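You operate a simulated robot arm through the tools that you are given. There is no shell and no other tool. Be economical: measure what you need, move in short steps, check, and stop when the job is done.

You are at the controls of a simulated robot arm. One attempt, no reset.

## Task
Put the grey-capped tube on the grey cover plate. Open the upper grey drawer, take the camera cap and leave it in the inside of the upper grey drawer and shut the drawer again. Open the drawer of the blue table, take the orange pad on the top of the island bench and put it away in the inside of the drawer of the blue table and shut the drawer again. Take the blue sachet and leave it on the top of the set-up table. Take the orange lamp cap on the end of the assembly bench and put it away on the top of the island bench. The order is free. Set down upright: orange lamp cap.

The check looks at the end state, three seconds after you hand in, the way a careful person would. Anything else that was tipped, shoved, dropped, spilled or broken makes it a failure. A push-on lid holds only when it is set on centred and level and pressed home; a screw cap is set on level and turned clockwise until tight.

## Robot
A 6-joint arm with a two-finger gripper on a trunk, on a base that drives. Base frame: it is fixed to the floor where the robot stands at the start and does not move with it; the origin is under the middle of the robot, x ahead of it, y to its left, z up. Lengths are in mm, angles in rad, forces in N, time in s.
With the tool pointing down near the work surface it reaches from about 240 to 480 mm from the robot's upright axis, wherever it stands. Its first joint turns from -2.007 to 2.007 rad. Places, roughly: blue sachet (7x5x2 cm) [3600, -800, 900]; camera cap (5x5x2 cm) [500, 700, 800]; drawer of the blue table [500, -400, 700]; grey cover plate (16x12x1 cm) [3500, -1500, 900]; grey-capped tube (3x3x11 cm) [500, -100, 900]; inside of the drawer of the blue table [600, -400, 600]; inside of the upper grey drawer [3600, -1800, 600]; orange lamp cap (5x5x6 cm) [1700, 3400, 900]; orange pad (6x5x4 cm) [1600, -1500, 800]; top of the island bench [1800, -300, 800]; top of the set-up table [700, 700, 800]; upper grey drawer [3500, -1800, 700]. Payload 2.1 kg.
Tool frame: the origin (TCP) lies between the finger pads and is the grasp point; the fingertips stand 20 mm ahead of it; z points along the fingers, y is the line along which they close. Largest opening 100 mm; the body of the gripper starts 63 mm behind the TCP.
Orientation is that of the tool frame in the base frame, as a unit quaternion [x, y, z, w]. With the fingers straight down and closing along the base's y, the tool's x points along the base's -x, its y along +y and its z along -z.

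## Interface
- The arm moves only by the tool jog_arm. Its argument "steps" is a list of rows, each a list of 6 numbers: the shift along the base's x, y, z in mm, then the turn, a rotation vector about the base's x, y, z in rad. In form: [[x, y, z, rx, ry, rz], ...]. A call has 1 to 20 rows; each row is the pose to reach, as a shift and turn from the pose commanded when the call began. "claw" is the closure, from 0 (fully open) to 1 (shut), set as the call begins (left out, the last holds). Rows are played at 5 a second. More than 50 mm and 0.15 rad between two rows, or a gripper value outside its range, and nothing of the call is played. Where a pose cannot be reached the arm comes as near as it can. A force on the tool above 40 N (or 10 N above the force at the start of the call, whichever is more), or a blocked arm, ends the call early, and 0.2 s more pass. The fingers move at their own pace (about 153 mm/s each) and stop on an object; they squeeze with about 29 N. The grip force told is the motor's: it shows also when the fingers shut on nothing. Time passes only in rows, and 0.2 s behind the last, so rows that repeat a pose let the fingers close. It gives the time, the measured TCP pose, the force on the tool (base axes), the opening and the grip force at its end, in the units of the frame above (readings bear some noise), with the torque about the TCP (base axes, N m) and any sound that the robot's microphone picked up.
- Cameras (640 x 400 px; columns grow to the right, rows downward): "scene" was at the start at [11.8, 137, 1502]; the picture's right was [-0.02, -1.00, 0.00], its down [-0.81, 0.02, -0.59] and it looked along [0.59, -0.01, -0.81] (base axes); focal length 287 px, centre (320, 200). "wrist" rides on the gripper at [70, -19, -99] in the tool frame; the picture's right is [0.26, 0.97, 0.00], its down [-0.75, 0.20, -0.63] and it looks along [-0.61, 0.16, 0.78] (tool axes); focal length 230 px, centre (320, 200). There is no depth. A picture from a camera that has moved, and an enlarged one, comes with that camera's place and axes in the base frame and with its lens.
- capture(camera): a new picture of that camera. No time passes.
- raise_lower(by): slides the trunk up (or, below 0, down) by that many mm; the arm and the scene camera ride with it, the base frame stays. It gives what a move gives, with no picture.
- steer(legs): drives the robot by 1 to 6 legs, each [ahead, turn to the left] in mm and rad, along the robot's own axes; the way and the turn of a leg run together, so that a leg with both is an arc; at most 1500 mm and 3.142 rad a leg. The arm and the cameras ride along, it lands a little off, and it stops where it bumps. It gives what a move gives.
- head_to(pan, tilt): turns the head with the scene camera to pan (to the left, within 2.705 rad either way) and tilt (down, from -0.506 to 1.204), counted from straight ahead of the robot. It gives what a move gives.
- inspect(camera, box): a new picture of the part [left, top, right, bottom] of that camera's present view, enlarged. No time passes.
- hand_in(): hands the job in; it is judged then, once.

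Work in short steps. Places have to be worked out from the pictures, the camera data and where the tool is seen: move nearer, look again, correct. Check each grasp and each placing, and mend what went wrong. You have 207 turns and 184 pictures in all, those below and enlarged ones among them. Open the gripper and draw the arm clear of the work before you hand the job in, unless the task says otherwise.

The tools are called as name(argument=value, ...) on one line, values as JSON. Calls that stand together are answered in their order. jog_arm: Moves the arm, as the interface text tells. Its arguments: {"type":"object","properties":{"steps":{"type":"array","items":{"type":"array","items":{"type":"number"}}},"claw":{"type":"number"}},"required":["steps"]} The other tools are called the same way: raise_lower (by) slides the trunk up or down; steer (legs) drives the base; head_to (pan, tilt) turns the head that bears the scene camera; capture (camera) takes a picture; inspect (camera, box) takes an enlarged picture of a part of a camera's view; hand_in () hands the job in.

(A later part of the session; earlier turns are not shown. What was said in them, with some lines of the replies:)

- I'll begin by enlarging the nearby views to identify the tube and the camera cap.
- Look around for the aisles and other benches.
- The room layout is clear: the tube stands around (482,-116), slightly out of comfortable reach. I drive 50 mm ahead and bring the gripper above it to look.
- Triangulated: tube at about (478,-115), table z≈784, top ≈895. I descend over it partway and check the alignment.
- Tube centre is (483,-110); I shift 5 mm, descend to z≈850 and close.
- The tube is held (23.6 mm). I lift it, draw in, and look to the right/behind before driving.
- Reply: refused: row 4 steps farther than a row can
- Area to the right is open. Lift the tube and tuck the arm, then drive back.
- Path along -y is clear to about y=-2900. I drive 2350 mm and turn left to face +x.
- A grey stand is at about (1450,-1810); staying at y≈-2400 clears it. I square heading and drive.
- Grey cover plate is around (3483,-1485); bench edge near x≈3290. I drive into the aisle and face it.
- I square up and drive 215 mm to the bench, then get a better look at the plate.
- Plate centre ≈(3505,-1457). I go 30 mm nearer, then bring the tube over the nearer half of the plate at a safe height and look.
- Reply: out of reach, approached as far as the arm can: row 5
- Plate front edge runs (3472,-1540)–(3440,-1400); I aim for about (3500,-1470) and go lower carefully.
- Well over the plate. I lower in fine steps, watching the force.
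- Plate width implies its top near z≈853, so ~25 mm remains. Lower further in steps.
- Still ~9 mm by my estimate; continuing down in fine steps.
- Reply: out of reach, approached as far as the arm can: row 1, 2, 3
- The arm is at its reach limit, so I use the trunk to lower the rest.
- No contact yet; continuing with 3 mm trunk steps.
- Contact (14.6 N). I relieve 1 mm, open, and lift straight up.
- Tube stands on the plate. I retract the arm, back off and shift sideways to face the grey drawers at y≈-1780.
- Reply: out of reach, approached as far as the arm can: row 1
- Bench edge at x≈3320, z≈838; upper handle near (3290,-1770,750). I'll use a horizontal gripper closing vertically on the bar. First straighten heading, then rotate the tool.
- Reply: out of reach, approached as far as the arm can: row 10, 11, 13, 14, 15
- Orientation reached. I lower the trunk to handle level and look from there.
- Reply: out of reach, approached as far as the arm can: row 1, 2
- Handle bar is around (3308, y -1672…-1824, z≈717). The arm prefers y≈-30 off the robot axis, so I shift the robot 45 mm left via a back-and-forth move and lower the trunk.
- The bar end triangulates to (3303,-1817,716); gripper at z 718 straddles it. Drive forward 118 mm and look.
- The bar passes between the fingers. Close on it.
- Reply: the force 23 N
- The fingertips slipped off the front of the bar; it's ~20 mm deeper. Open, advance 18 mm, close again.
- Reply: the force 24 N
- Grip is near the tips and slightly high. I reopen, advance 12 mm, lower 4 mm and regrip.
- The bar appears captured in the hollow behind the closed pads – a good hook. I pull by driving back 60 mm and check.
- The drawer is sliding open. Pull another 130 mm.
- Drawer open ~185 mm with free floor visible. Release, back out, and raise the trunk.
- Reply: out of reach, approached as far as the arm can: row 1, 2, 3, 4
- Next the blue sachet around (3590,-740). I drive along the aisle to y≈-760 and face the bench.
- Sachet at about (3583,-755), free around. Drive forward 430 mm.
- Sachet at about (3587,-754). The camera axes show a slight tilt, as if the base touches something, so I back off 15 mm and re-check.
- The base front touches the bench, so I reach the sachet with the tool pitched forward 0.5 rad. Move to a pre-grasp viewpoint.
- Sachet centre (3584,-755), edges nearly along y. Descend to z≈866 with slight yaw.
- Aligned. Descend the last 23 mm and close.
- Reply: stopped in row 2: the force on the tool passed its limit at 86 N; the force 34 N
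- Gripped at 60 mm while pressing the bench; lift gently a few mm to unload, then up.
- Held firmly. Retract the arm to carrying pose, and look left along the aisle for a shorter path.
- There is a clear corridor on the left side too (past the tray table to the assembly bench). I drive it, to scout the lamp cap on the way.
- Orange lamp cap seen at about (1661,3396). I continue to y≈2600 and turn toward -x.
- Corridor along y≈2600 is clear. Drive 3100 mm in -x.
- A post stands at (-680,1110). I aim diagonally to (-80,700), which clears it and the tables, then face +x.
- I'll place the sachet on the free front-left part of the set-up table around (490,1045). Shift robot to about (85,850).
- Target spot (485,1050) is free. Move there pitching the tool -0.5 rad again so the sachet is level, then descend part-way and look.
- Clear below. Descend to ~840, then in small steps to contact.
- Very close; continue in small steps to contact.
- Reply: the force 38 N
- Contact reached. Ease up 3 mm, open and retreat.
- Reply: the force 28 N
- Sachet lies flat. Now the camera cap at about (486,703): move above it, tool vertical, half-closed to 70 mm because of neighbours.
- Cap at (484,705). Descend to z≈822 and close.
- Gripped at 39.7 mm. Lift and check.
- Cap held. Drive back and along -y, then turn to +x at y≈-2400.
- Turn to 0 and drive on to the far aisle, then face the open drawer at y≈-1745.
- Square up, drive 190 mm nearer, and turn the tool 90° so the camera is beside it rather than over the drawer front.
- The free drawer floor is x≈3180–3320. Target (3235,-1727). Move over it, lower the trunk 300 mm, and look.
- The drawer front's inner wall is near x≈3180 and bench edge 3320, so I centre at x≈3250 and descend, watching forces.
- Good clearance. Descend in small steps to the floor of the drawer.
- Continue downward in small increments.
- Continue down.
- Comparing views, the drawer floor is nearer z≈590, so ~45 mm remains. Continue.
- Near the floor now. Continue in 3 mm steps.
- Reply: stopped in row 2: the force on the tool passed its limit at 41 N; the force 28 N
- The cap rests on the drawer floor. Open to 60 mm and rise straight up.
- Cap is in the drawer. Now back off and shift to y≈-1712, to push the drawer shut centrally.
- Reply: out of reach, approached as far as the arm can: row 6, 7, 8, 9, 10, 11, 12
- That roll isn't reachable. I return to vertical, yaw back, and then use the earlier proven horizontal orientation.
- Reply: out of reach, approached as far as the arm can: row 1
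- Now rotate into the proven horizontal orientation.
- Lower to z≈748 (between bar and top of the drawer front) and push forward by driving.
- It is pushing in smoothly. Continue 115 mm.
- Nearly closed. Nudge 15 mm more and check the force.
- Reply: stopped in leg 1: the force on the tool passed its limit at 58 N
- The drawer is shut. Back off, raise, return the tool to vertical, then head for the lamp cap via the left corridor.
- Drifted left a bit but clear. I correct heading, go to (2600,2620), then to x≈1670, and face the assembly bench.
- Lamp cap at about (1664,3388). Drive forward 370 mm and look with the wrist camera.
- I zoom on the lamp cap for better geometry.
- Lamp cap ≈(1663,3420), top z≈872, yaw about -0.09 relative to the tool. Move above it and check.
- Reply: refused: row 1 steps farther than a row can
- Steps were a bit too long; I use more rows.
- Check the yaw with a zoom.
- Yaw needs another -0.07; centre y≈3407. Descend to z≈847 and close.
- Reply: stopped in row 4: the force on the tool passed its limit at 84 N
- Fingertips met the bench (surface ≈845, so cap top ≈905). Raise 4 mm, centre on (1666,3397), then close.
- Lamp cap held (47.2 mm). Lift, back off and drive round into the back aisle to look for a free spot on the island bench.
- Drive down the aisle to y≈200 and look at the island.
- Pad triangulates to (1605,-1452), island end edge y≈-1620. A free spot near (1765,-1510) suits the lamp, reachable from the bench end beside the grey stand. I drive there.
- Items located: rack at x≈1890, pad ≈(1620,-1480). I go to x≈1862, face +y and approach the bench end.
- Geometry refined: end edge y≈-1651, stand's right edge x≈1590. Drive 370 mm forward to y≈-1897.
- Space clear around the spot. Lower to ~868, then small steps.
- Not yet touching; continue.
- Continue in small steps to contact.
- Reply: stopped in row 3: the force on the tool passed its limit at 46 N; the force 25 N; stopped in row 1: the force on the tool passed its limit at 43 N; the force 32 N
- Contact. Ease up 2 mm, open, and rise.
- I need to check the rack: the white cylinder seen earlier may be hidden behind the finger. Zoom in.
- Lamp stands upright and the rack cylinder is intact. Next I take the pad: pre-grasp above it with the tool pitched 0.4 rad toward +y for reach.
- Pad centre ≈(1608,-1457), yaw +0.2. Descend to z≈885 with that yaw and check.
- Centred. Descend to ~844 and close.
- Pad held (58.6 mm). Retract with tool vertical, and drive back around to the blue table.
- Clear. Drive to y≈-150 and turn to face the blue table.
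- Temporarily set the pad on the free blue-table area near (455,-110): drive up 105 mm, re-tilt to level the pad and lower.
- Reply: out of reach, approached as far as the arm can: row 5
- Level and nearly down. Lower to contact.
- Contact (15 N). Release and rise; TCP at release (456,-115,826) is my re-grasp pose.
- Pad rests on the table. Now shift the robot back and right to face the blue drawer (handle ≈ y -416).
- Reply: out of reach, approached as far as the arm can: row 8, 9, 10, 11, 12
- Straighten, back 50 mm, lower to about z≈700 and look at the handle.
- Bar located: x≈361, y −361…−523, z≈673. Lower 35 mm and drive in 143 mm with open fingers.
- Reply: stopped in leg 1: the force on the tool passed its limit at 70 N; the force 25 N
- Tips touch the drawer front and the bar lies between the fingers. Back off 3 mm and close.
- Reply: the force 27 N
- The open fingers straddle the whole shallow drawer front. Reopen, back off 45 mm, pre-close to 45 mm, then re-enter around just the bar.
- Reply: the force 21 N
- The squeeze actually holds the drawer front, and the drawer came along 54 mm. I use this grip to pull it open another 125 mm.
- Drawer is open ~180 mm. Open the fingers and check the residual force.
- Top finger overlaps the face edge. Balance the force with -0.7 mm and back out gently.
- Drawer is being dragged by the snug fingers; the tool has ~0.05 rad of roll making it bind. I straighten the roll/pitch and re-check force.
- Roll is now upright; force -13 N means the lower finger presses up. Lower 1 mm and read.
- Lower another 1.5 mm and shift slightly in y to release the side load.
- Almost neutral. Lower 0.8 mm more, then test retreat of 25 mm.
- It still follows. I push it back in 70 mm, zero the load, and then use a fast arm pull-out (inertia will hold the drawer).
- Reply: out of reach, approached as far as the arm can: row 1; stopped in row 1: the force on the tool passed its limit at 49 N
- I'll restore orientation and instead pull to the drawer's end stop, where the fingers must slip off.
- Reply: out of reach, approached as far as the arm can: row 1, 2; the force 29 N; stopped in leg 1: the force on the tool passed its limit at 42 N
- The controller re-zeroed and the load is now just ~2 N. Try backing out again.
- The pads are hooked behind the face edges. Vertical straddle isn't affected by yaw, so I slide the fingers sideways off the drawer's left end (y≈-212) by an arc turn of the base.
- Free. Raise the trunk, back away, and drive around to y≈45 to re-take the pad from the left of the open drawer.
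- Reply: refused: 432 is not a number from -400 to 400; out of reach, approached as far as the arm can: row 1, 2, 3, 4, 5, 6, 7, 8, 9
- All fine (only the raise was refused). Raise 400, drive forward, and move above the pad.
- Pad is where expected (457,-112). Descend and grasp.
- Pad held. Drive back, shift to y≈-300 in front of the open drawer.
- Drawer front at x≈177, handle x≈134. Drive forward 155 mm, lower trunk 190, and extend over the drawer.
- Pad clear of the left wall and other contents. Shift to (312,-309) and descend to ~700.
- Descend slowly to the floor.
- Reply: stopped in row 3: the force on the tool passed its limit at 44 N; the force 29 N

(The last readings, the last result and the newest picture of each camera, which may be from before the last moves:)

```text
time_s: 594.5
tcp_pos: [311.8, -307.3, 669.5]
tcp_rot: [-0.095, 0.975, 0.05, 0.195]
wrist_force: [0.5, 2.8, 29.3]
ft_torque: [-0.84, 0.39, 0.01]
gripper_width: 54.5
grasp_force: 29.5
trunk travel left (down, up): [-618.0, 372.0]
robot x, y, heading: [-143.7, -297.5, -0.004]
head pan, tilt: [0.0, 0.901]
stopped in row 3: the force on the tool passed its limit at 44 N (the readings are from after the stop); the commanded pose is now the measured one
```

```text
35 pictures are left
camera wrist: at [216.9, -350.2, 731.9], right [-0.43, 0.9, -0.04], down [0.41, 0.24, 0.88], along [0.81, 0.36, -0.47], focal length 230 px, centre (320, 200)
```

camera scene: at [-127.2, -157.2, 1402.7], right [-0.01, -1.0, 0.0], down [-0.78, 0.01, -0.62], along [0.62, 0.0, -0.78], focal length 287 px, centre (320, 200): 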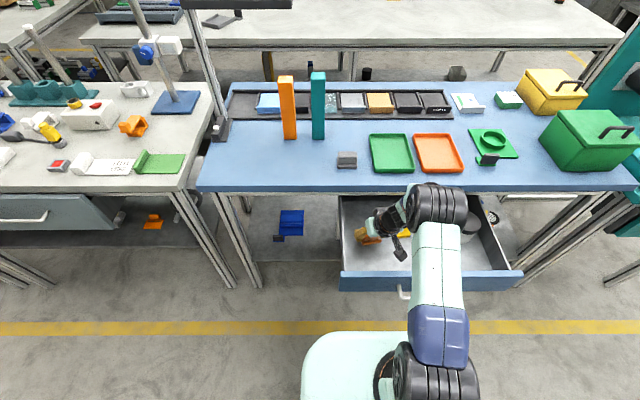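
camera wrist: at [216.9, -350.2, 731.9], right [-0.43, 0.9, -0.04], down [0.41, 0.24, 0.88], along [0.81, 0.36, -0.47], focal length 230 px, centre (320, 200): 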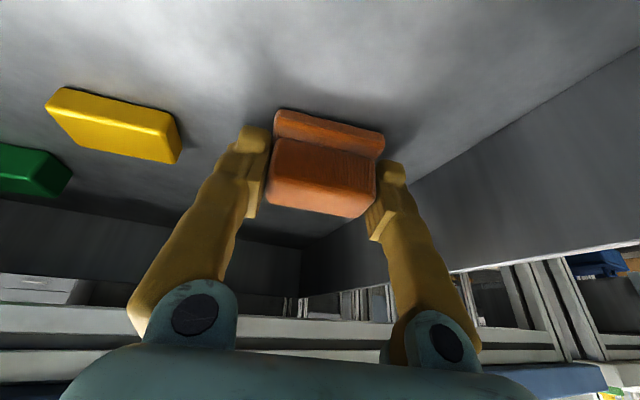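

Pad on drawer floor. Open to 75 mm and rise.

jog_arm(steps=[[0, 0, 2, 0, 0, 0], [0, 0, 2, 0, 0, 0], [0, 0, 2, 0, 0, 0], [0, 0, 40, 0, 0, 0], [0, 0, 80, 0, 0, 0], [0, 0, 120, 0, 0, 0], [-10, 0, 165, 0, 0, 0], [-40, 0, 200, 0, 0, 0], [-80, 0, 225, 0, 0, 0], [-120, 0, 245, 0, 0, 0]], claw=0.25)

capture(camera="wrist")

```text
time_s: 596.6
tcp_pos: [187.3, -306.5, 912.1]
tcp_rot: [-0.094, 0.976, 0.05, 0.19]
wrist_force: [-0.1, 0.6, -0.6]
ft_torque: [0.0, 0.02, 0.0]
gripper_width: 75.0
grasp_force: 0.1
trunk travel left (down, up): [-618.0, 372.0]
robot x, y, heading: [-141.6, -294.0, -0.002]
head pan, tilt: [0.0, 0.901]
```

```text
34 pictures are left
camera wrist: at [93.1, -348.7, 974.9], right [-0.43, 0.9, -0.04], down [0.41, 0.24, 0.88], along [0.8, 0.36, -0.47], focal length 230 px, centre (320, 200)
```

wrist: 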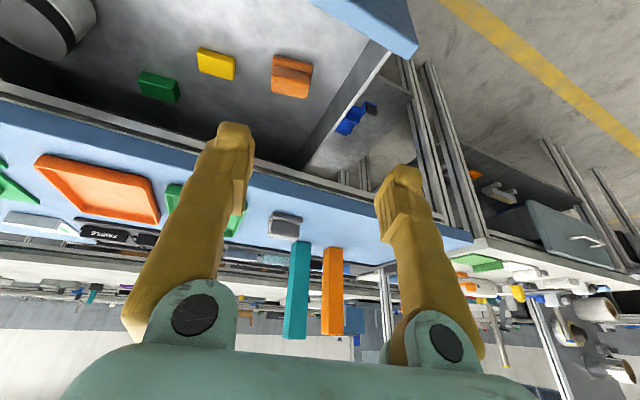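

Pad is in the drawer. Back off, shift to y≈-408, and set the horizontal closed-finger pose to push the drawer shut.

steer(legs=[[-235, 0], [0, -1.571], [112, 0], [0, 1.571]])

jog_arm(steps=[[8, -2, 0, 0.105, -0.049, -0.076], [16, -4, 0, 0.21, -0.099, -0.152], [24, -6, 0, 0.315, -0.148, -0.227], [32, -8, 0, 0.42, -0.198, -0.303], [40, -10, 0, 0.525, -0.247, -0.379], [48, -12, 0, 0.63, -0.297, -0.455], [56, -14, 0, 0.735, -0.346, -0.53], [64, -16, 0, 0.84, -0.396, -0.606], [72, -18, 0, 0.944, -0.445, -0.682], [80, -20, 0, 1.049, -0.495, -0.758], [88, -22, 0, 1.154, -0.544, -0.834], [96, -24, 0, 1.259, -0.594, -0.909], [104, -26, 0, 1.364, -0.643, -0.985], [104, -26, 0, 1.469, -0.693, -1.061]], claw=1)

capture(camera="scene")

```text
time_s: 606.8
tcp_pos: [-46.5, -405.8, 911.8]
tcp_rot: [-0.103, 0.975, 0.053, 0.19]
wrist_force: [-0.3, 0.0, -0.4]
ft_torque: [-0.01, 0.01, 0.01]
gripper_width: 75.2
grasp_force: 0.1
trunk travel left (down, up): [-618.0, 372.0]
robot x, y, heading: [-375.5, -401.7, 0.009]
head pan, tilt: [0.0, 0.901]
```

```text
time_s: 609.8
tcp_pos: [56.4, -432.1, 911.1]
tcp_rot: [0.486, 0.508, 0.522, 0.483]
wrist_force: [0.6, -0.8, 0.8]
ft_torque: [-0.01, -0.04, -0.03]
gripper_width: 0.2
grasp_force: 28.8
trunk travel left (down, up): [-618.0, 372.0]
robot x, y, heading: [-377.9, -400.8, 0.011]
head pan, tilt: [0.0, 0.901]
```

```text
33 pictures are left
camera scene: at [-366.7, -261.8, 1402.7], right [0.01, -1.0, 0.0], down [-0.78, -0.01, -0.62], along [0.62, 0.01, -0.78], focal length 287 px, centre (320, 200)
```

scene: 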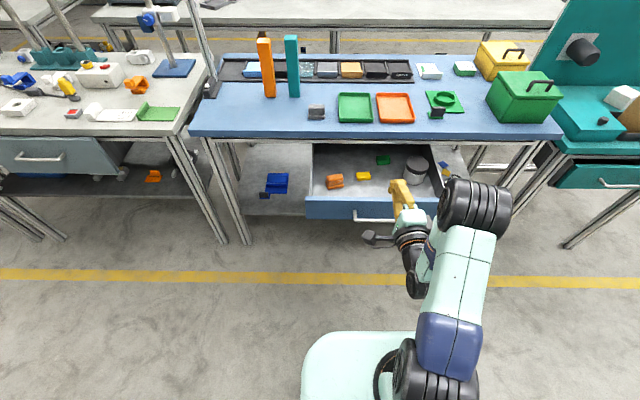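

Lower to z≈702 and push forward in stages.

raise_lower(by=-210)

steer(legs=[[0, -0.01], [160, 0]])

capture(camera="wrist")

```text
time_s: 612.1
tcp_pos: [57.1, -432.4, 700.1]
tcp_rot: [0.485, 0.51, 0.522, 0.482]
wrist_force: [-0.3, -0.1, -0.8]
ft_torque: [-0.02, -0.02, -0.02]
gripper_width: 0.0
grasp_force: 28.8
trunk travel left (down, up): [-408.0, 582.0]
robot x, y, heading: [-378.5, -404.6, 0.006]
head pan, tilt: [0.0, 0.901]
```

```text
time_s: 613.8
tcp_pos: [210.0, -433.9, 701.6]
tcp_rot: [0.485, 0.506, 0.523, 0.485]
wrist_force: [0.1, -7.9, 17.7]
ft_torque: [-0.34, 0.19, 0.06]
gripper_width: 0.2
grasp_force: 29.6
trunk travel left (down, up): [-408.0, 582.0]
robot x, y, heading: [-222.6, -402.8, 0.005]
head pan, tilt: [0.0, 0.901]
```

```text
32 pictures are left
camera wrist: at [108.2, -370.5, 682.4], right [-0.03, 0.24, 0.97], down [-0.59, -0.79, 0.18], along [0.81, -0.56, 0.16], focal length 230 px, centre (320, 200)
```

wrist: 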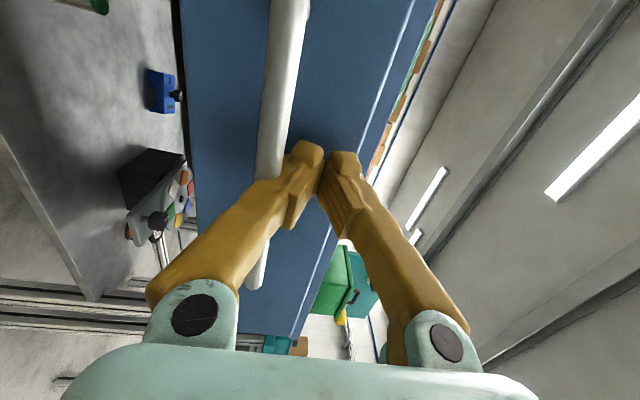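

The lower finger brushes the bar; raise 6 mm and continue pushing.

raise_lower(by=6)

steer(legs=[[140, 0]])

capture(camera="wrist")

capture(camera="scene")

```text
time_s: 614.3
tcp_pos: [212.4, -434.9, 706.9]
tcp_rot: [0.486, 0.507, 0.522, 0.483]
wrist_force: [0.6, 0.8, -0.3]
ft_torque: [0.03, -0.01, 0.03]
gripper_width: 0.0
grasp_force: 29.0
trunk travel left (down, up): [-414.0, 576.0]
robot x, y, heading: [-226.1, -398.8, 0.005]
head pan, tilt: [0.0, 0.901]
```

```text
time_s: 615.6
tcp_pos: [351.7, -432.7, 706.7]
tcp_rot: [0.486, 0.508, 0.522, 0.483]
wrist_force: [0.0, -0.2, 1.0]
ft_torque: [0.04, -0.01, 0.0]
gripper_width: 0.1
grasp_force: 30.2
trunk travel left (down, up): [-414.0, 576.0]
robot x, y, heading: [-84.8, -399.7, 0.006]
head pan, tilt: [0.0, 0.901]
```

```text
31 pictures are left
camera wrist: at [249.5, -368.2, 687.1], right [-0.03, 0.24, 0.97], down [-0.59, -0.79, 0.18], along [0.81, -0.56, 0.16], focal length 230 px, centre (320, 200)
```

wrist: 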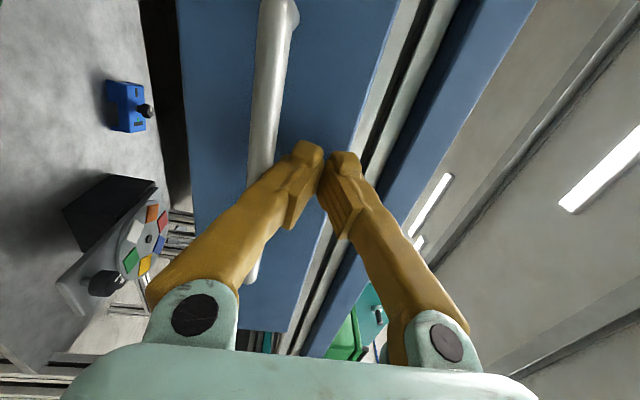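

```text
30 pictures are left
camera scene: at [-71.9, -261.2, 1198.7], right [0.01, -1.0, 0.0], down [-0.78, -0.01, -0.62], along [0.62, 0.0, -0.78], focal length 287 px, centre (320, 200)
```

scene: 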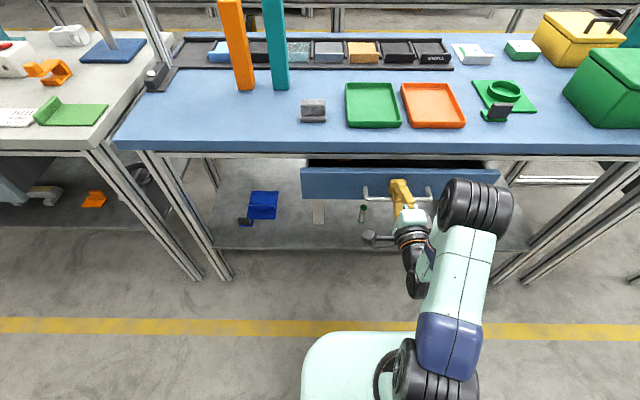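

Good; push until the stop.

steer(legs=[[40, 0]])

steer(legs=[[40, 0]])

capture(camera="scene")

```text
time_s: 616.5
tcp_pos: [367.6, -432.3, 707.4]
tcp_rot: [0.486, 0.507, 0.521, 0.485]
wrist_force: [-21.9, 1.1, 9.1]
ft_torque: [-0.1, -0.09, -0.11]
gripper_width: 6.0
grasp_force: 29.4
trunk travel left (down, up): [-414.0, 576.0]
robot x, y, heading: [-62.8, -397.8, 0.004]
head pan, tilt: [0.0, 0.901]
stopped in leg 1: the force on the tool passed its limit at 117 N (the readings are from after the stop); the commanded pose is now the measured one
```

```text
time_s: 617.3
tcp_pos: [368.8, -433.3, 709.4]
tcp_rot: [0.49, 0.508, 0.519, 0.482]
wrist_force: [-26.8, 2.1, 11.3]
ft_torque: [-0.17, -0.19, -0.22]
gripper_width: 5.9
grasp_force: 29.6
trunk travel left (down, up): [-414.0, 576.0]
robot x, y, heading: [-56.8, -398.8, 0.008]
head pan, tilt: [0.0, 0.901]
stopped in leg 1: the force on the tool passed its limit at 55 N (the readings are from after the stop); the commanded pose is now the measured one
```

```text
29 pictures are left
camera scene: at [-82.6, -260.5, 1202.0], right [0.0, -1.0, 0.0], down [-0.76, 0.0, -0.65], along [0.65, 0.0, -0.76], focal length 287 px, centre (320, 200)
```

scene: 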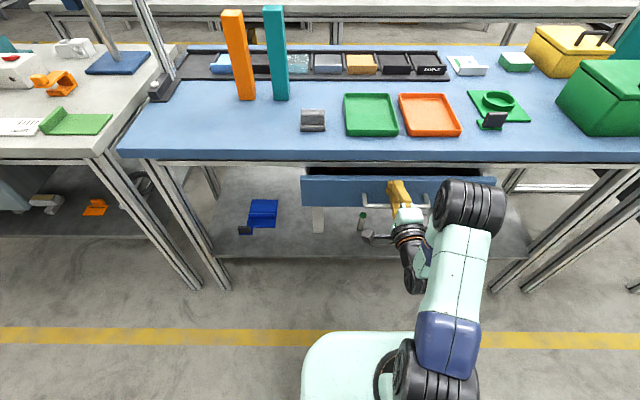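

It stopped hard with ~3 cm still open. Look closely at what is touching.

capture(camera="wrist")

inspect(camera="scene", box=[290, 130, 530, 280])

```text
28 pictures are left
camera wrist: at [266.3, -367.8, 690.9], right [-0.02, 0.24, 0.97], down [-0.59, -0.79, 0.18], along [0.81, -0.57, 0.15], focal length 230 px, centre (320, 200)
```

wrist: 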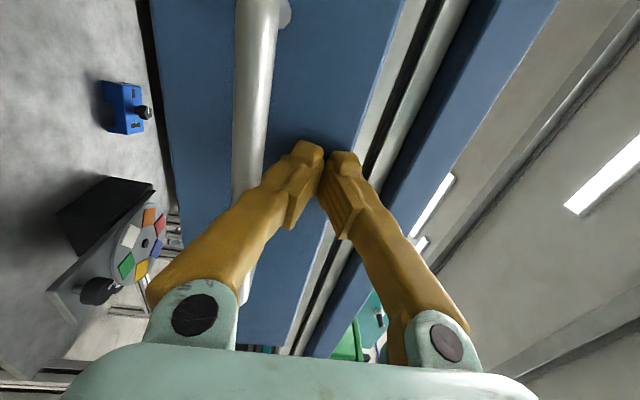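

```text
2.67 times, centred on (410, 205) of scene
camera zoom: at [-82.6, -260.5, 1202.0], right [0.0, -1.0, 0.0], down [-0.76, 0.0, -0.65], along [0.65, 0.0, -0.76], focal length 765 px, centre (80, 187)
```

zoom: 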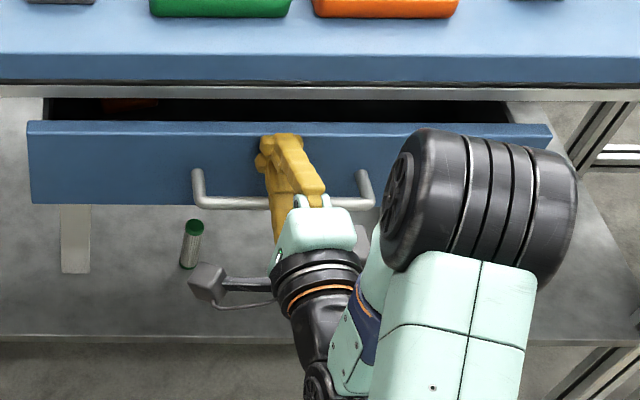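

Possibly the upper fingertip hits the table rail. I back off 40 mm, drop to z≈645 (below the bar) and push again.

steer(legs=[[-60, 0]])

capture(camera="scene")

capture(camera="wrist")

```text
time_s: 618.0
tcp_pos: [313.8, -428.3, 702.3]
tcp_rot: [0.514, 0.505, 0.523, 0.455]
wrist_force: [-4.4, -22.1, 40.1]
ft_torque: [-0.83, 0.37, 0.14]
gripper_width: 0.2
grasp_force: 29.5
trunk travel left (down, up): [-414.0, 576.0]
robot x, y, heading: [-72.8, -397.6, 0.003]
head pan, tilt: [0.0, 0.901]
stopped in leg 1: the force on the tool passed its limit at 45 N (the readings are from after the stop); the commanded pose is now the measured one
```

```text
26 pictures are left
camera scene: at [-255.0, -266.0, 1207.7], right [0.0, -1.0, 0.0], down [-0.67, 0.0, -0.74], along [0.74, 0.0, -0.67], focal length 287 px, centre (320, 200)
```

scene: 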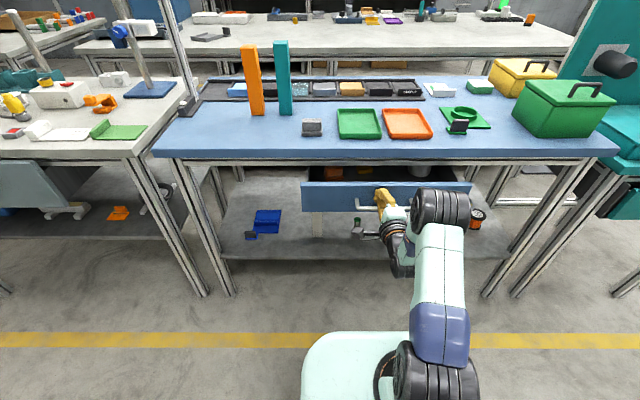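

```text
25 pictures are left
camera wrist: at [212.4, -361.7, 692.5], right [0.03, 0.18, 0.98], down [-0.58, -0.8, 0.16], along [0.82, -0.57, 0.09], focal length 230 px, centre (320, 200)
```

wrist: 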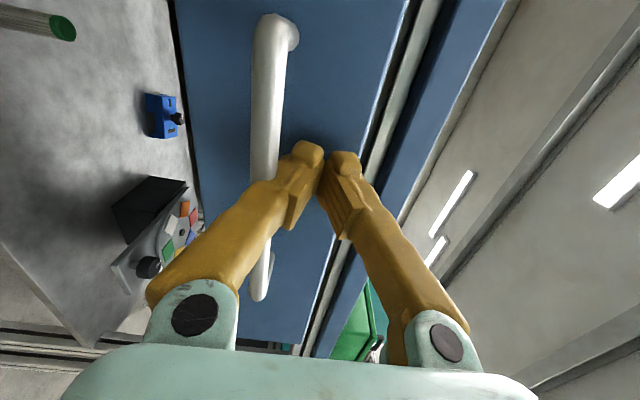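

The robot appears to be pitched back. Check the state without moving.

jog_arm(steps=[[0, 0, 0, 0, 0, 0], [0, 0, 0, 0, 0, 0], [0, 0, 0, 0, 0, 0]])

capture(camera="scene")

```text
time_s: 618.4
tcp_pos: [294.8, -416.6, 698.8]
tcp_rot: [0.51, 0.457, 0.586, 0.433]
wrist_force: [2.6, -0.6, 102.9]
ft_torque: [-0.59, -0.22, 0.05]
gripper_width: 0.2
grasp_force: 29.1
trunk travel left (down, up): [-414.0, 576.0]
robot x, y, heading: [-100.6, -403.8, -0.061]
head pan, tilt: [0.0, 0.901]
stopped in row 1: the arm was blocked; the commanded pose is now the measured one
```

```text
24 pictures are left
camera scene: at [-288.2, -257.4, 1206.0], right [-0.06, -1.0, 0.0], down [-0.66, 0.04, -0.75], along [0.75, -0.05, -0.66], focal length 287 px, centre (320, 200)
```

scene: 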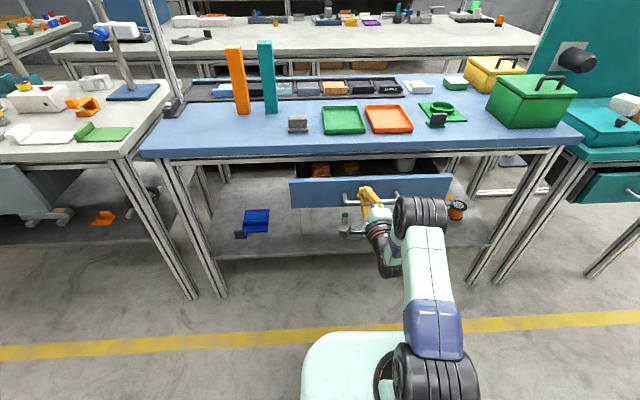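

The arm is pressing down on the bar and lifting the robot's front. I ease the arm upward slowly so the robot settles.

jog_arm(steps=[[0, 0, 4, 0, 0, 0], [0, 0, 8, 0, 0, 0], [0, 0, 12, 0, 0, 0], [0, 0, 16, 0, 0, 0], [0, 0, 20, 0, 0, 0]])

```text
time_s: 618.7
tcp_pos: [303.2, -410.0, 619.3]
tcp_rot: [0.583, 0.471, 0.565, 0.345]
wrist_force: [-0.2, -2.1, 1.3]
ft_torque: [-0.06, 0.15, 0.24]
gripper_width: 0.0
grasp_force: 29.6
out of reach, approached as far as the arm can: row 1
trunk travel left (down, up): [-414.0, 576.0]
robot x, y, heading: [-113.5, -409.7, -0.113]
head pan, tilt: [0.0, 0.901]
stopped in row 1: the arm was blocked; the commanded pose is now the measured one
```

capture(camera="scene")

capture(camera="wrist")

```text
23 pictures are left
camera scene: at [-270.0, -251.0, 1204.4], right [-0.11, -0.99, 0.0], down [-0.67, 0.07, -0.74], along [0.73, -0.08, -0.68], focal length 287 px, centre (320, 200)
```

scene: 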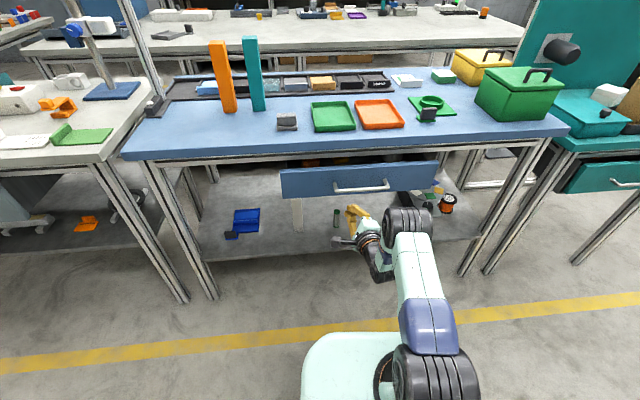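

```text
22 pictures are left
camera wrist: at [198.0, -349.9, 635.4], right [0.13, -0.07, 0.99], down [-0.53, -0.85, 0.01], along [0.84, -0.52, -0.15], focal length 230 px, centre (320, 200)
```

wrist: 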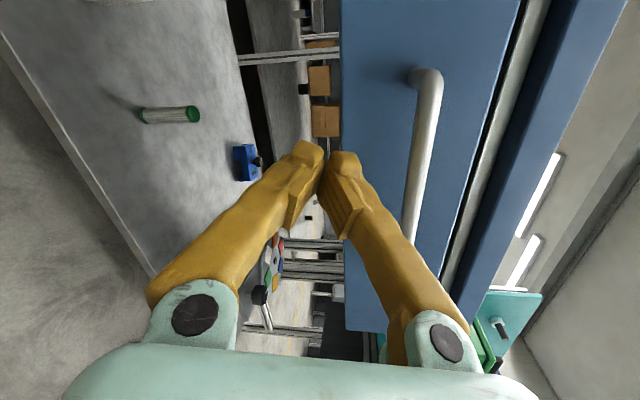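

Tool slid free beneath the drawer; the robot still leans ~0.15 rad but no load. Let time pass to settle.

jog_arm(steps=[[0, 0, 0, 0, 0, 0], [0, 0, 0, 0, 0, 0], [0, 0, 0, 0, 0, 0], [0, 0, 0, 0, 0, 0], [0, 0, 0, 0, 0, 0]])

head_to(pan=0, tilt=0.9)

capture(camera="scene")

```text
time_s: 619.0
tcp_pos: [390.0, -402.3, 460.2]
tcp_rot: [0.669, 0.511, 0.483, 0.242]
wrist_force: [-0.8, -0.2, -8.3]
ft_torque: [0.13, -0.63, 0.07]
gripper_width: 0.2
grasp_force: 30.2
trunk travel left (down, up): [-414.0, 576.0]
robot x, y, heading: [-105.7, -412.7, -0.076]
head pan, tilt: [0.0, 0.901]
stopped in row 1: the arm was blocked; the commanded pose is now the measured one
```

```text
time_s: 619.6
tcp_pos: [406.2, -411.5, 540.3]
tcp_rot: [0.609, 0.502, 0.526, 0.318]
wrist_force: [0.8, -0.1, -1.1]
ft_torque: [-0.02, -0.03, 0.02]
gripper_width: 0.0
grasp_force: 29.8
trunk travel left (down, up): [-414.0, 576.0]
robot x, y, heading: [-107.5, -409.2, -0.078]
head pan, tilt: [0.0, 0.901]
```

```text
21 pictures are left
camera scene: at [-30.4, -277.2, 1202.2], right [-0.07, -1.0, 0.0], down [-0.81, 0.06, -0.58], along [0.58, -0.04, -0.81], focal length 287 px, centre (320, 200)
```

scene: 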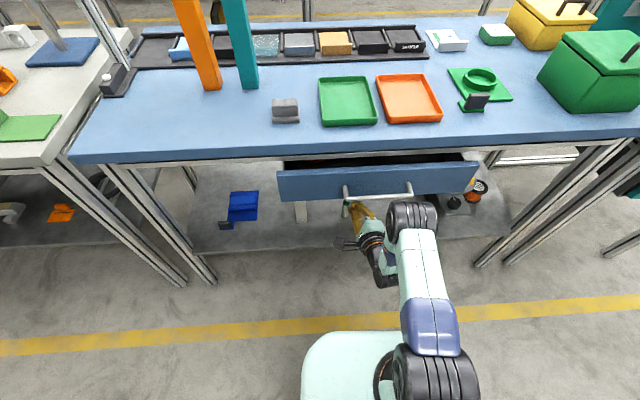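

The robot has settled level; the arm is below the drawer. Retreat straight back.

steer(legs=[[-170, 0]])

steer(legs=[[-80, 0], [0, 0.078]])

capture(camera="scene")

```text
time_s: 620.4
tcp_pos: [389.0, -407.8, 531.5]
tcp_rot: [0.618, 0.498, 0.526, 0.306]
wrist_force: [-0.5, 0.8, 3.4]
ft_torque: [0.0, 0.13, -0.05]
gripper_width: 0.1
grasp_force: 29.7
trunk travel left (down, up): [-414.0, 576.0]
robot x, y, heading: [-110.0, -411.3, -0.075]
head pan, tilt: [0.0, 0.901]
stopped in leg 1: the robot was blocked; the commanded pose is now the measured one
```

```text
time_s: 621.9
tcp_pos: [299.5, -364.2, 536.4]
tcp_rot: [0.594, 0.519, 0.543, 0.289]
wrist_force: [-0.1, 0.0, -0.1]
ft_torque: [0.0, -0.02, -0.11]
gripper_width: 0.0
grasp_force: 29.5
trunk travel left (down, up): [-414.0, 576.0]
robot x, y, heading: [-193.8, -408.0, -0.0]
head pan, tilt: [0.0, 0.901]
```

```text
20 pictures are left
camera scene: at [-178.1, -265.7, 1198.7], right [0.0, -1.0, 0.0], down [-0.78, 0.0, -0.62], along [0.62, 0.0, -0.78], focal length 287 px, centre (320, 200)
```

scene: 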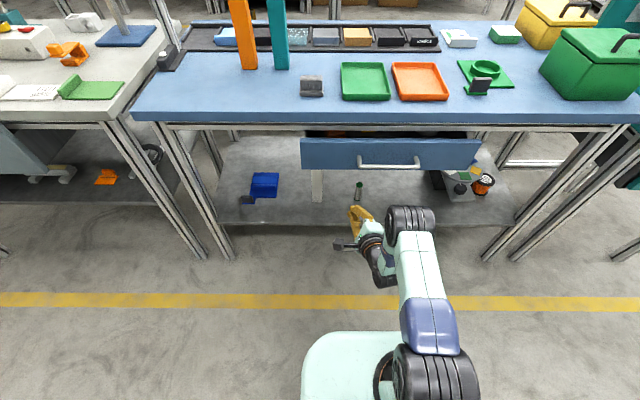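

Robot is level again and nothing else moved. The drawer sits ~12 mm out. I restore the horizontal pose away from the drawer, at z≈712, and will push more gently.

jog_arm(steps=[[-20, -6, 10, -0.038, -0.038, -0.016], [-40, -12, 25, -0.076, -0.076, -0.031], [-60, -20, 45, -0.115, -0.114, -0.047], [-63, -30, 70, -0.153, -0.152, -0.063], [-63, -40, 95, -0.191, -0.19, -0.078], [-63, -50, 120, -0.229, -0.228, -0.094], [-63, -60, 145, -0.268, -0.266, -0.11], [-63, -68, 176, -0.305, -0.303, -0.125]])

capture(camera="wrist")

```text
time_s: 623.7
tcp_pos: [245.6, -433.2, 709.2]
tcp_rot: [0.485, 0.507, 0.523, 0.484]
wrist_force: [-1.0, 0.3, -0.5]
ft_torque: [-0.02, 0.01, 0.02]
gripper_width: 0.0
grasp_force: 29.0
out of reach, approached as far as the arm can: row 1, 2, 8
trunk travel left (down, up): [-414.0, 576.0]
robot x, y, heading: [-190.5, -404.4, 0.004]
head pan, tilt: [0.0, 0.901]
```

```text
19 pictures are left
camera wrist: at [143.4, -369.1, 689.5], right [-0.03, 0.24, 0.97], down [-0.59, -0.79, 0.18], along [0.81, -0.56, 0.16], focal length 230 px, centre (320, 200)
```

wrist: 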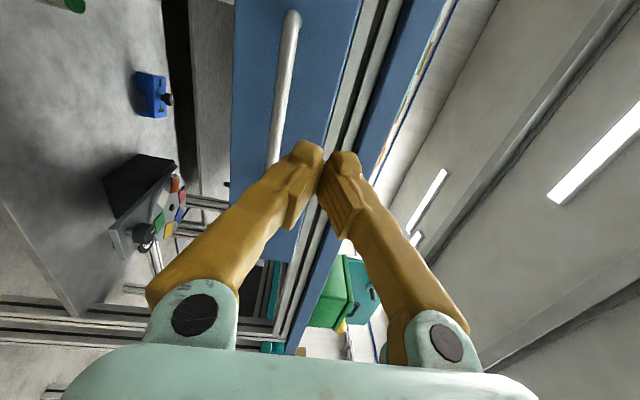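

Push: drive 100 mm, then gentle 8-mm legs watching force.

steer(legs=[[98, 0]])

steer(legs=[[10, 0]])

steer(legs=[[8, 0]])

```text
time_s: 624.8
tcp_pos: [341.2, -434.3, 708.2]
tcp_rot: [0.486, 0.507, 0.522, 0.483]
wrist_force: [-0.5, -0.3, 0.5]
ft_torque: [-0.02, 0.0, 0.01]
gripper_width: 0.3
grasp_force: 29.7
trunk travel left (down, up): [-414.0, 576.0]
robot x, y, heading: [-95.3, -403.5, 0.001]
head pan, tilt: [0.0, 0.901]
```

```text
time_s: 625.6
tcp_pos: [349.7, -432.3, 709.5]
tcp_rot: [0.486, 0.507, 0.523, 0.483]
wrist_force: [-0.4, 0.1, -1.1]
ft_torque: [0.03, 0.0, 0.02]
gripper_width: 0.0
grasp_force: 29.8
trunk travel left (down, up): [-414.0, 576.0]
robot x, y, heading: [-88.1, -402.5, 0.005]
head pan, tilt: [0.0, 0.901]
```

```text
time_s: 626.3
tcp_pos: [359.2, -433.8, 709.0]
tcp_rot: [0.484, 0.508, 0.523, 0.484]
wrist_force: [0.3, -0.4, 0.0]
ft_torque: [0.0, 0.03, 0.02]
gripper_width: 0.0
grasp_force: 29.1
trunk travel left (down, up): [-414.0, 576.0]
robot x, y, heading: [-77.9, -403.5, 0.004]
head pan, tilt: [0.0, 0.901]
```

steer(legs=[[5, 0]])

steer(legs=[[5, 0]])

inspect(camera="scene", box=[290, 120, 530, 270])

```text
time_s: 627.0
tcp_pos: [363.9, -433.0, 708.7]
tcp_rot: [0.485, 0.508, 0.523, 0.483]
wrist_force: [0.6, 0.5, 0.1]
ft_torque: [0.02, 0.04, 0.0]
gripper_width: 0.1
grasp_force: 29.8
trunk travel left (down, up): [-414.0, 576.0]
robot x, y, heading: [-71.8, -403.9, 0.001]
head pan, tilt: [0.0, 0.901]
```

```text
time_s: 627.7
tcp_pos: [367.9, -432.7, 710.0]
tcp_rot: [0.485, 0.507, 0.522, 0.485]
wrist_force: [-7.4, -0.4, -2.5]
ft_torque: [0.04, 0.07, -0.01]
gripper_width: 6.0
grasp_force: 29.6
trunk travel left (down, up): [-414.0, 576.0]
robot x, y, heading: [-67.1, -403.0, 0.004]
head pan, tilt: [0.0, 0.901]
```

```text
2.67 times, centred on (410, 195) of scene
camera zoom: at [-56.2, -265.1, 1198.7], right [0.0, -1.0, 0.0], down [-0.78, 0.0, -0.62], along [0.62, 0.0, -0.78], focal length 765 px, centre (80, 213)
```

zoom: 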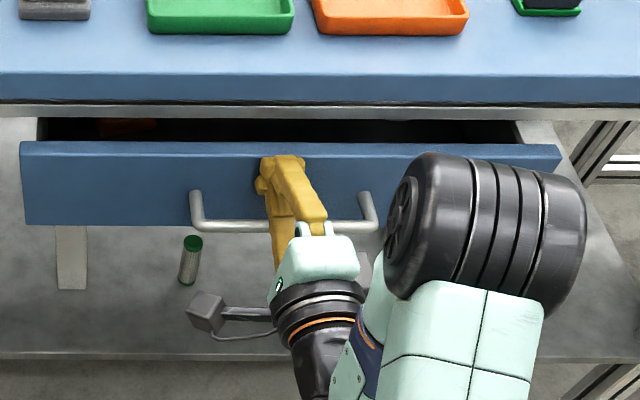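

Fingers spread exactly 6 mm at the stop, so I'm not certain it's the drawer's own stop. Back off slightly, lower to z≈646 (below the bar), and push there.

steer(legs=[[-70, 0]])

raise_lower(by=-62)

steer(legs=[[62, 0]])

steer(legs=[[8, 0]])

steer(legs=[[6, 0]])

```text
time_s: 628.8
tcp_pos: [297.8, -432.4, 708.6]
tcp_rot: [0.484, 0.508, 0.524, 0.483]
wrist_force: [0.4, 0.3, 0.2]
ft_torque: [0.0, 0.03, 0.0]
gripper_width: 0.0
grasp_force: 29.8
trunk travel left (down, up): [-414.0, 576.0]
robot x, y, heading: [-136.9, -401.5, 0.011]
head pan, tilt: [0.0, 0.901]
```

```text
time_s: 629.8
tcp_pos: [299.7, -432.6, 647.5]
tcp_rot: [0.485, 0.51, 0.522, 0.482]
wrist_force: [0.0, -0.4, 0.3]
ft_torque: [-0.01, 0.0, 0.0]
gripper_width: 0.0
grasp_force: 29.7
trunk travel left (down, up): [-352.0, 638.0]
robot x, y, heading: [-136.8, -405.7, 0.007]
head pan, tilt: [0.0, 0.901]
```

```text
time_s: 630.8
tcp_pos: [360.9, -430.4, 647.2]
tcp_rot: [0.485, 0.509, 0.523, 0.483]
wrist_force: [0.1, -0.4, -0.3]
ft_torque: [-0.04, -0.02, 0.02]
gripper_width: 0.0
grasp_force: 29.0
trunk travel left (down, up): [-352.0, 638.0]
robot x, y, heading: [-76.8, -398.8, 0.003]
head pan, tilt: [0.0, 0.901]
```

```text
time_s: 631.5
tcp_pos: [368.1, -431.4, 646.1]
tcp_rot: [0.486, 0.509, 0.522, 0.482]
wrist_force: [-19.7, 0.2, -17.3]
ft_torque: [0.1, -0.23, -0.11]
gripper_width: 6.0
grasp_force: 29.6
trunk travel left (down, up): [-352.0, 638.0]
robot x, y, heading: [-69.7, -406.7, 0.007]
head pan, tilt: [0.0, 0.901]
```

```text
time_s: 632.3
tcp_pos: [367.4, -431.4, 644.7]
tcp_rot: [0.489, 0.509, 0.521, 0.479]
wrist_force: [-15.3, -0.7, 6.1]
ft_torque: [-0.04, -0.11, -0.1]
gripper_width: 6.0
grasp_force: 29.7
trunk travel left (down, up): [-352.0, 638.0]
robot x, y, heading: [-66.4, -402.0, 0.005]
head pan, tilt: [0.0, 0.901]
stopped in leg 1: the force on the tool passed its limit at 48 N (the readings are from after the stop); the commanded pose is now the measured one
```

Same stop point at a different height, so it's the drawer's own stop. To confirm it matches its original closed position, I back off to the same viewpoint as before opening and compare.

steer(legs=[[-128, 0]])

raise_lower(by=91)

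capture(camera="scene")

```text
time_s: 633.6
tcp_pos: [242.7, -431.1, 642.5]
tcp_rot: [0.489, 0.511, 0.521, 0.478]
wrist_force: [0.2, -0.9, 0.1]
ft_torque: [-0.04, -0.01, 0.03]
gripper_width: 0.0
grasp_force: 29.7
trunk travel left (down, up): [-352.0, 638.0]
robot x, y, heading: [-190.2, -401.7, 0.007]
head pan, tilt: [0.0, 0.901]
```

```text
time_s: 634.8
tcp_pos: [243.7, -431.2, 733.9]
tcp_rot: [0.49, 0.511, 0.52, 0.477]
wrist_force: [-1.1, -1.3, 0.8]
ft_torque: [0.02, 0.05, 0.04]
gripper_width: 0.0
grasp_force: 30.1
trunk travel left (down, up): [-443.0, 547.0]
robot x, y, heading: [-189.9, -399.7, 0.008]
head pan, tilt: [0.0, 0.901]
```

```text
17 pictures are left
camera scene: at [-179.0, -265.7, 1227.7], right [0.01, -1.0, 0.0], down [-0.78, -0.01, -0.62], along [0.62, 0.0, -0.78], focal length 287 px, centre (320, 200)
```

scene: 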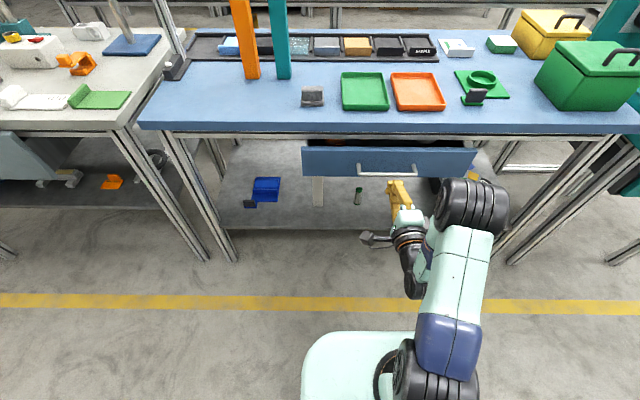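

The drawer matches its original closed position, and shelf items are undisturbed. Open gripper, raise, back away, and drive to where I can verify the grey drawer from afar.

steer(legs=[[-100, 0]])

raise_lower(by=380)

jog_arm(steps=[[0, 0, 0, 0, 0, 0], [0, 0, 0, 0, 0, 0]], claw=0)

steer(legs=[[0, -1.571], [1500, 0], [440, 0], [0, 1.571]])

head_to(pan=0.1, tilt=0.2)

capture(camera="scene")

```text
time_s: 636.0
tcp_pos: [143.8, -433.2, 734.8]
tcp_rot: [0.49, 0.51, 0.52, 0.479]
wrist_force: [-0.6, -0.8, 1.1]
ft_torque: [0.0, 0.02, 0.03]
gripper_width: 0.0
grasp_force: 29.6
trunk travel left (down, up): [-443.0, 547.0]
robot x, y, heading: [-290.0, -403.4, 0.002]
head pan, tilt: [0.0, 0.901]
```

```text
time_s: 639.6
tcp_pos: [143.7, -434.1, 1113.7]
tcp_rot: [0.491, 0.511, 0.519, 0.478]
wrist_force: [0.4, 0.4, -0.1]
ft_torque: [0.01, 0.01, 0.01]
gripper_width: 0.0
grasp_force: 29.6
trunk travel left (down, up): [-823.0, 167.0]
robot x, y, heading: [-291.8, -407.1, 0.002]
head pan, tilt: [0.0, 0.901]
```

```text
time_s: 640.2
tcp_pos: [143.8, -432.3, 1114.2]
tcp_rot: [0.491, 0.511, 0.519, 0.478]
wrist_force: [0.3, -0.7, 0.1]
ft_torque: [0.03, 0.01, 0.02]
gripper_width: 99.8
grasp_force: 0.2
trunk travel left (down, up): [-823.0, 167.0]
robot x, y, heading: [-294.7, -401.9, 0.003]
head pan, tilt: [0.0, 0.901]
```

```text
time_s: 657.7
tcp_pos: [138.5, -2354.1, 1114.6]
tcp_rot: [0.481, 0.52, 0.528, 0.468]
wrist_force: [0.1, 0.9, 0.8]
ft_torque: [-0.02, 0.0, -0.01]
gripper_width: 100.1
grasp_force: 0.0
trunk travel left (down, up): [-823.0, 167.0]
robot x, y, heading: [-291.6, -2341.3, 0.04]
head pan, tilt: [0.0, 0.901]
```

```text
time_s: 658.8
tcp_pos: [139.1, -2353.8, 1113.0]
tcp_rot: [0.482, 0.519, 0.528, 0.469]
wrist_force: [0.4, 0.3, 0.0]
ft_torque: [0.03, -0.01, -0.01]
gripper_width: 99.7
grasp_force: 0.0
trunk travel left (down, up): [-823.0, 167.0]
robot x, y, heading: [-295.3, -2341.2, 0.041]
head pan, tilt: [0.099, 0.201]
```

```text
16 pictures are left
camera scene: at [-270.7, -2192.8, 1669.2], right [0.14, -0.99, 0.0], down [-0.2, -0.03, -0.98], along [0.97, 0.14, -0.2], focal length 287 px, centre (320, 200)
```

scene: 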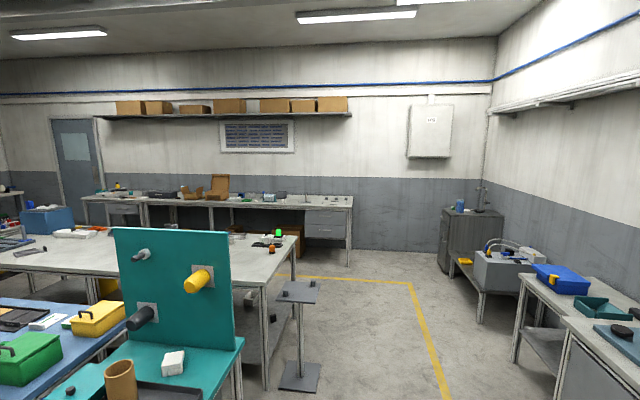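

inspect(camera="scene", box=[280, 185, 376, 245])

inspect(camera="scene", box=[210, 215, 322, 285])

```text
6.67 times, centred on (328, 215) of scene
camera zoom: at [-270.7, -2192.8, 1669.2], right [0.14, -0.99, 0.0], down [-0.2, -0.03, -0.98], along [0.97, 0.14, -0.2], focal length 1913 px, centre (267, 100)
```

zoom: 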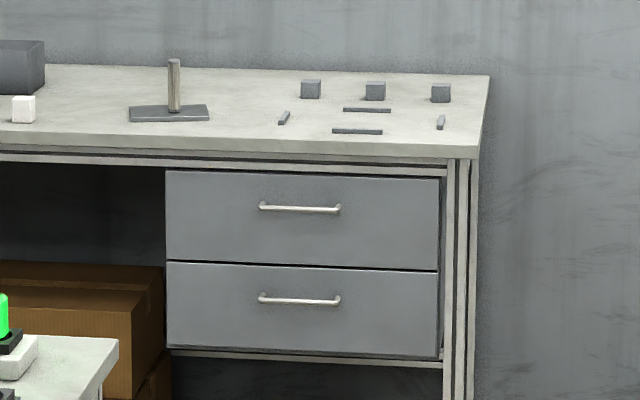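

```text
5.71 times, centred on (266, 250) of scene
camera zoom: at [-270.7, -2192.8, 1669.2], right [0.14, -0.99, 0.0], down [-0.2, -0.03, -0.98], along [0.97, 0.14, -0.2], focal length 1640 px, centre (629, -86)
```

zoom: 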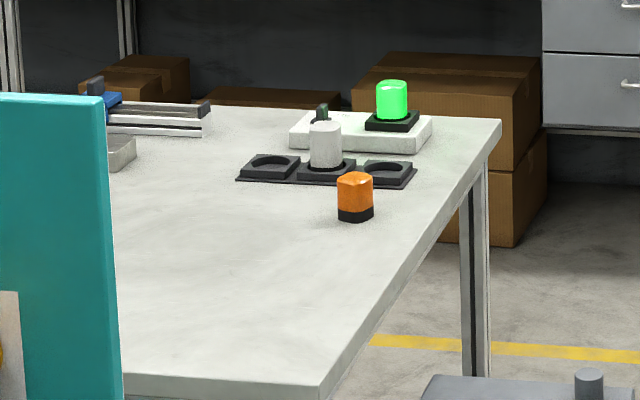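

Grey drawers are flush, the tube stands on the plate and the lamp cap is upright. One more check of the blue drawer from the side.

steer(legs=[[0, 1.53], [1150, 0]])

head_to(pan=-0.75, tilt=0.6)

raise_lower(by=-400)

capture(camera="scene")

```text
time_s: 668.5
tcp_pos: [-306.8, -737.7, 1113.6]
tcp_rot: [-0.025, 0.708, 0.705, -0.04]
wrist_force: [1.6, 0.2, -0.2]
ft_torque: [-0.01, -0.01, -0.03]
gripper_width: 100.2
grasp_force: 0.1
trunk travel left (down, up): [-823.0, 167.0]
robot x, y, heading: [-318.7, -1169.1, 1.607]
head pan, tilt: [0.099, 0.201]
```

```text
time_s: 669.6
tcp_pos: [-305.8, -735.6, 1114.9]
tcp_rot: [-0.025, 0.708, 0.705, -0.041]
wrist_force: [-0.3, -0.1, 0.1]
ft_torque: [0.0, -0.01, 0.01]
gripper_width: 100.2
grasp_force: 0.0
trunk travel left (down, up): [-823.0, 167.0]
robot x, y, heading: [-323.3, -1171.1, 1.604]
head pan, tilt: [-0.75, 0.6]
```

```text
time_s: 673.5
tcp_pos: [-306.5, -736.7, 713.7]
tcp_rot: [-0.024, 0.708, 0.705, -0.04]
wrist_force: [-0.6, -0.1, 0.4]
ft_torque: [-0.04, 0.0, -0.02]
gripper_width: 100.0
grasp_force: 0.0
trunk travel left (down, up): [-423.0, 567.0]
robot x, y, heading: [-322.9, -1168.2, 1.601]
head pan, tilt: [-0.75, 0.6]
```

```text
13 pictures are left
camera scene: at [-401.7, -1171.6, 1232.5], right [0.75, -0.66, 0.0], down [-0.37, -0.43, -0.83], along [0.54, 0.62, -0.56], focal length 287 px, centre (320, 200)
```

scene: 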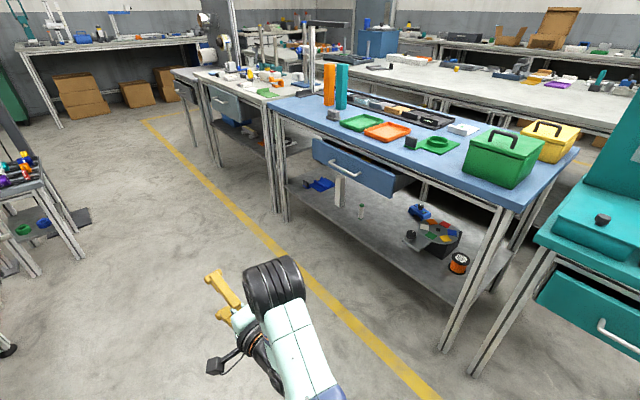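

inspect(camera="scene", box=[260, 110, 452, 230])

inspect(camera="scene", box=[170, 60, 298, 140])

```text
3.33 times, centred on (356, 170) of scene
camera zoom: at [-401.7, -1171.6, 1232.5], right [0.75, -0.66, 0.0], down [-0.37, -0.43, -0.83], along [0.54, 0.62, -0.56], focal length 957 px, centre (200, 300)
```

zoom: 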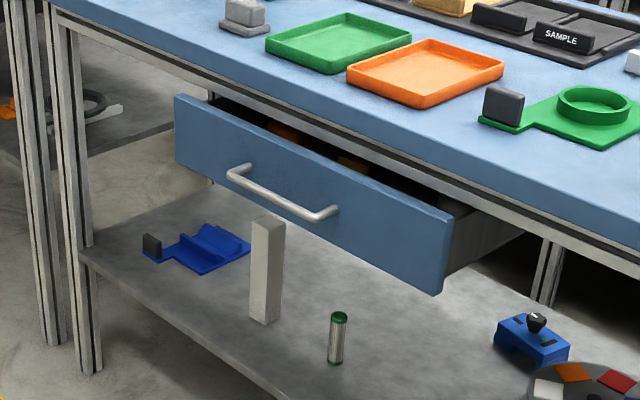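

```text
5.00 times, centred on (234, 100) of scene
camera zoom: at [-401.7, -1171.6, 1232.5], right [0.75, -0.66, 0.0], down [-0.37, -0.43, -0.83], along [0.54, 0.62, -0.56], focal length 1435 px, centre (750, 700)
```

zoom: 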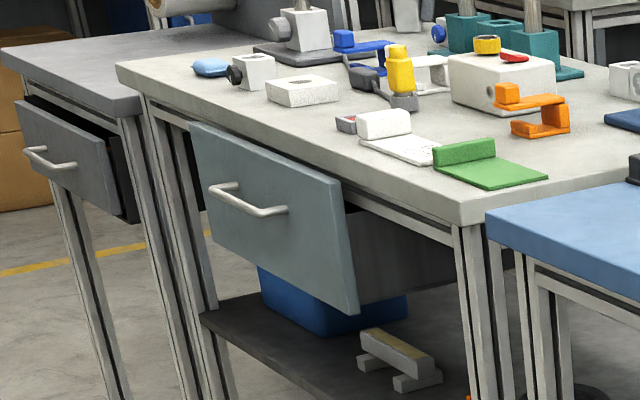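

The blue drawer is back at its own stop, in the same position as before I opened it. It sits proud of the table like the untouched drawers nearby. The sachet lies on the set-up table, the gripper is open and the arm is clear, so I hand in.

hand_in()

```text
The job is handed in.
```

I handed the job in with all five tasks done as far as I could check; the blue-table drawer is the one less certain result.

- **Tube:** it stands upright on the grey cover plate.
- **Camera cap:** it is inside the upper grey drawer, which I checked is shut flush.
- **Orange pad:** it is inside the blue-table drawer. The drawer is pushed to its stop, where it sat before I opened it. It still stands proud of the table front, so a strict check could read it as ajar.
- **Blue sachet:** it lies flat on the set-up table.
- **Orange lamp cap:** it stands upright on the island bench.

While I was shutting the blue-table drawer, the arm pressed down on the handle and the robot tipped back briefly, then settled. In the pictures afterwards nothing around it looked moved.
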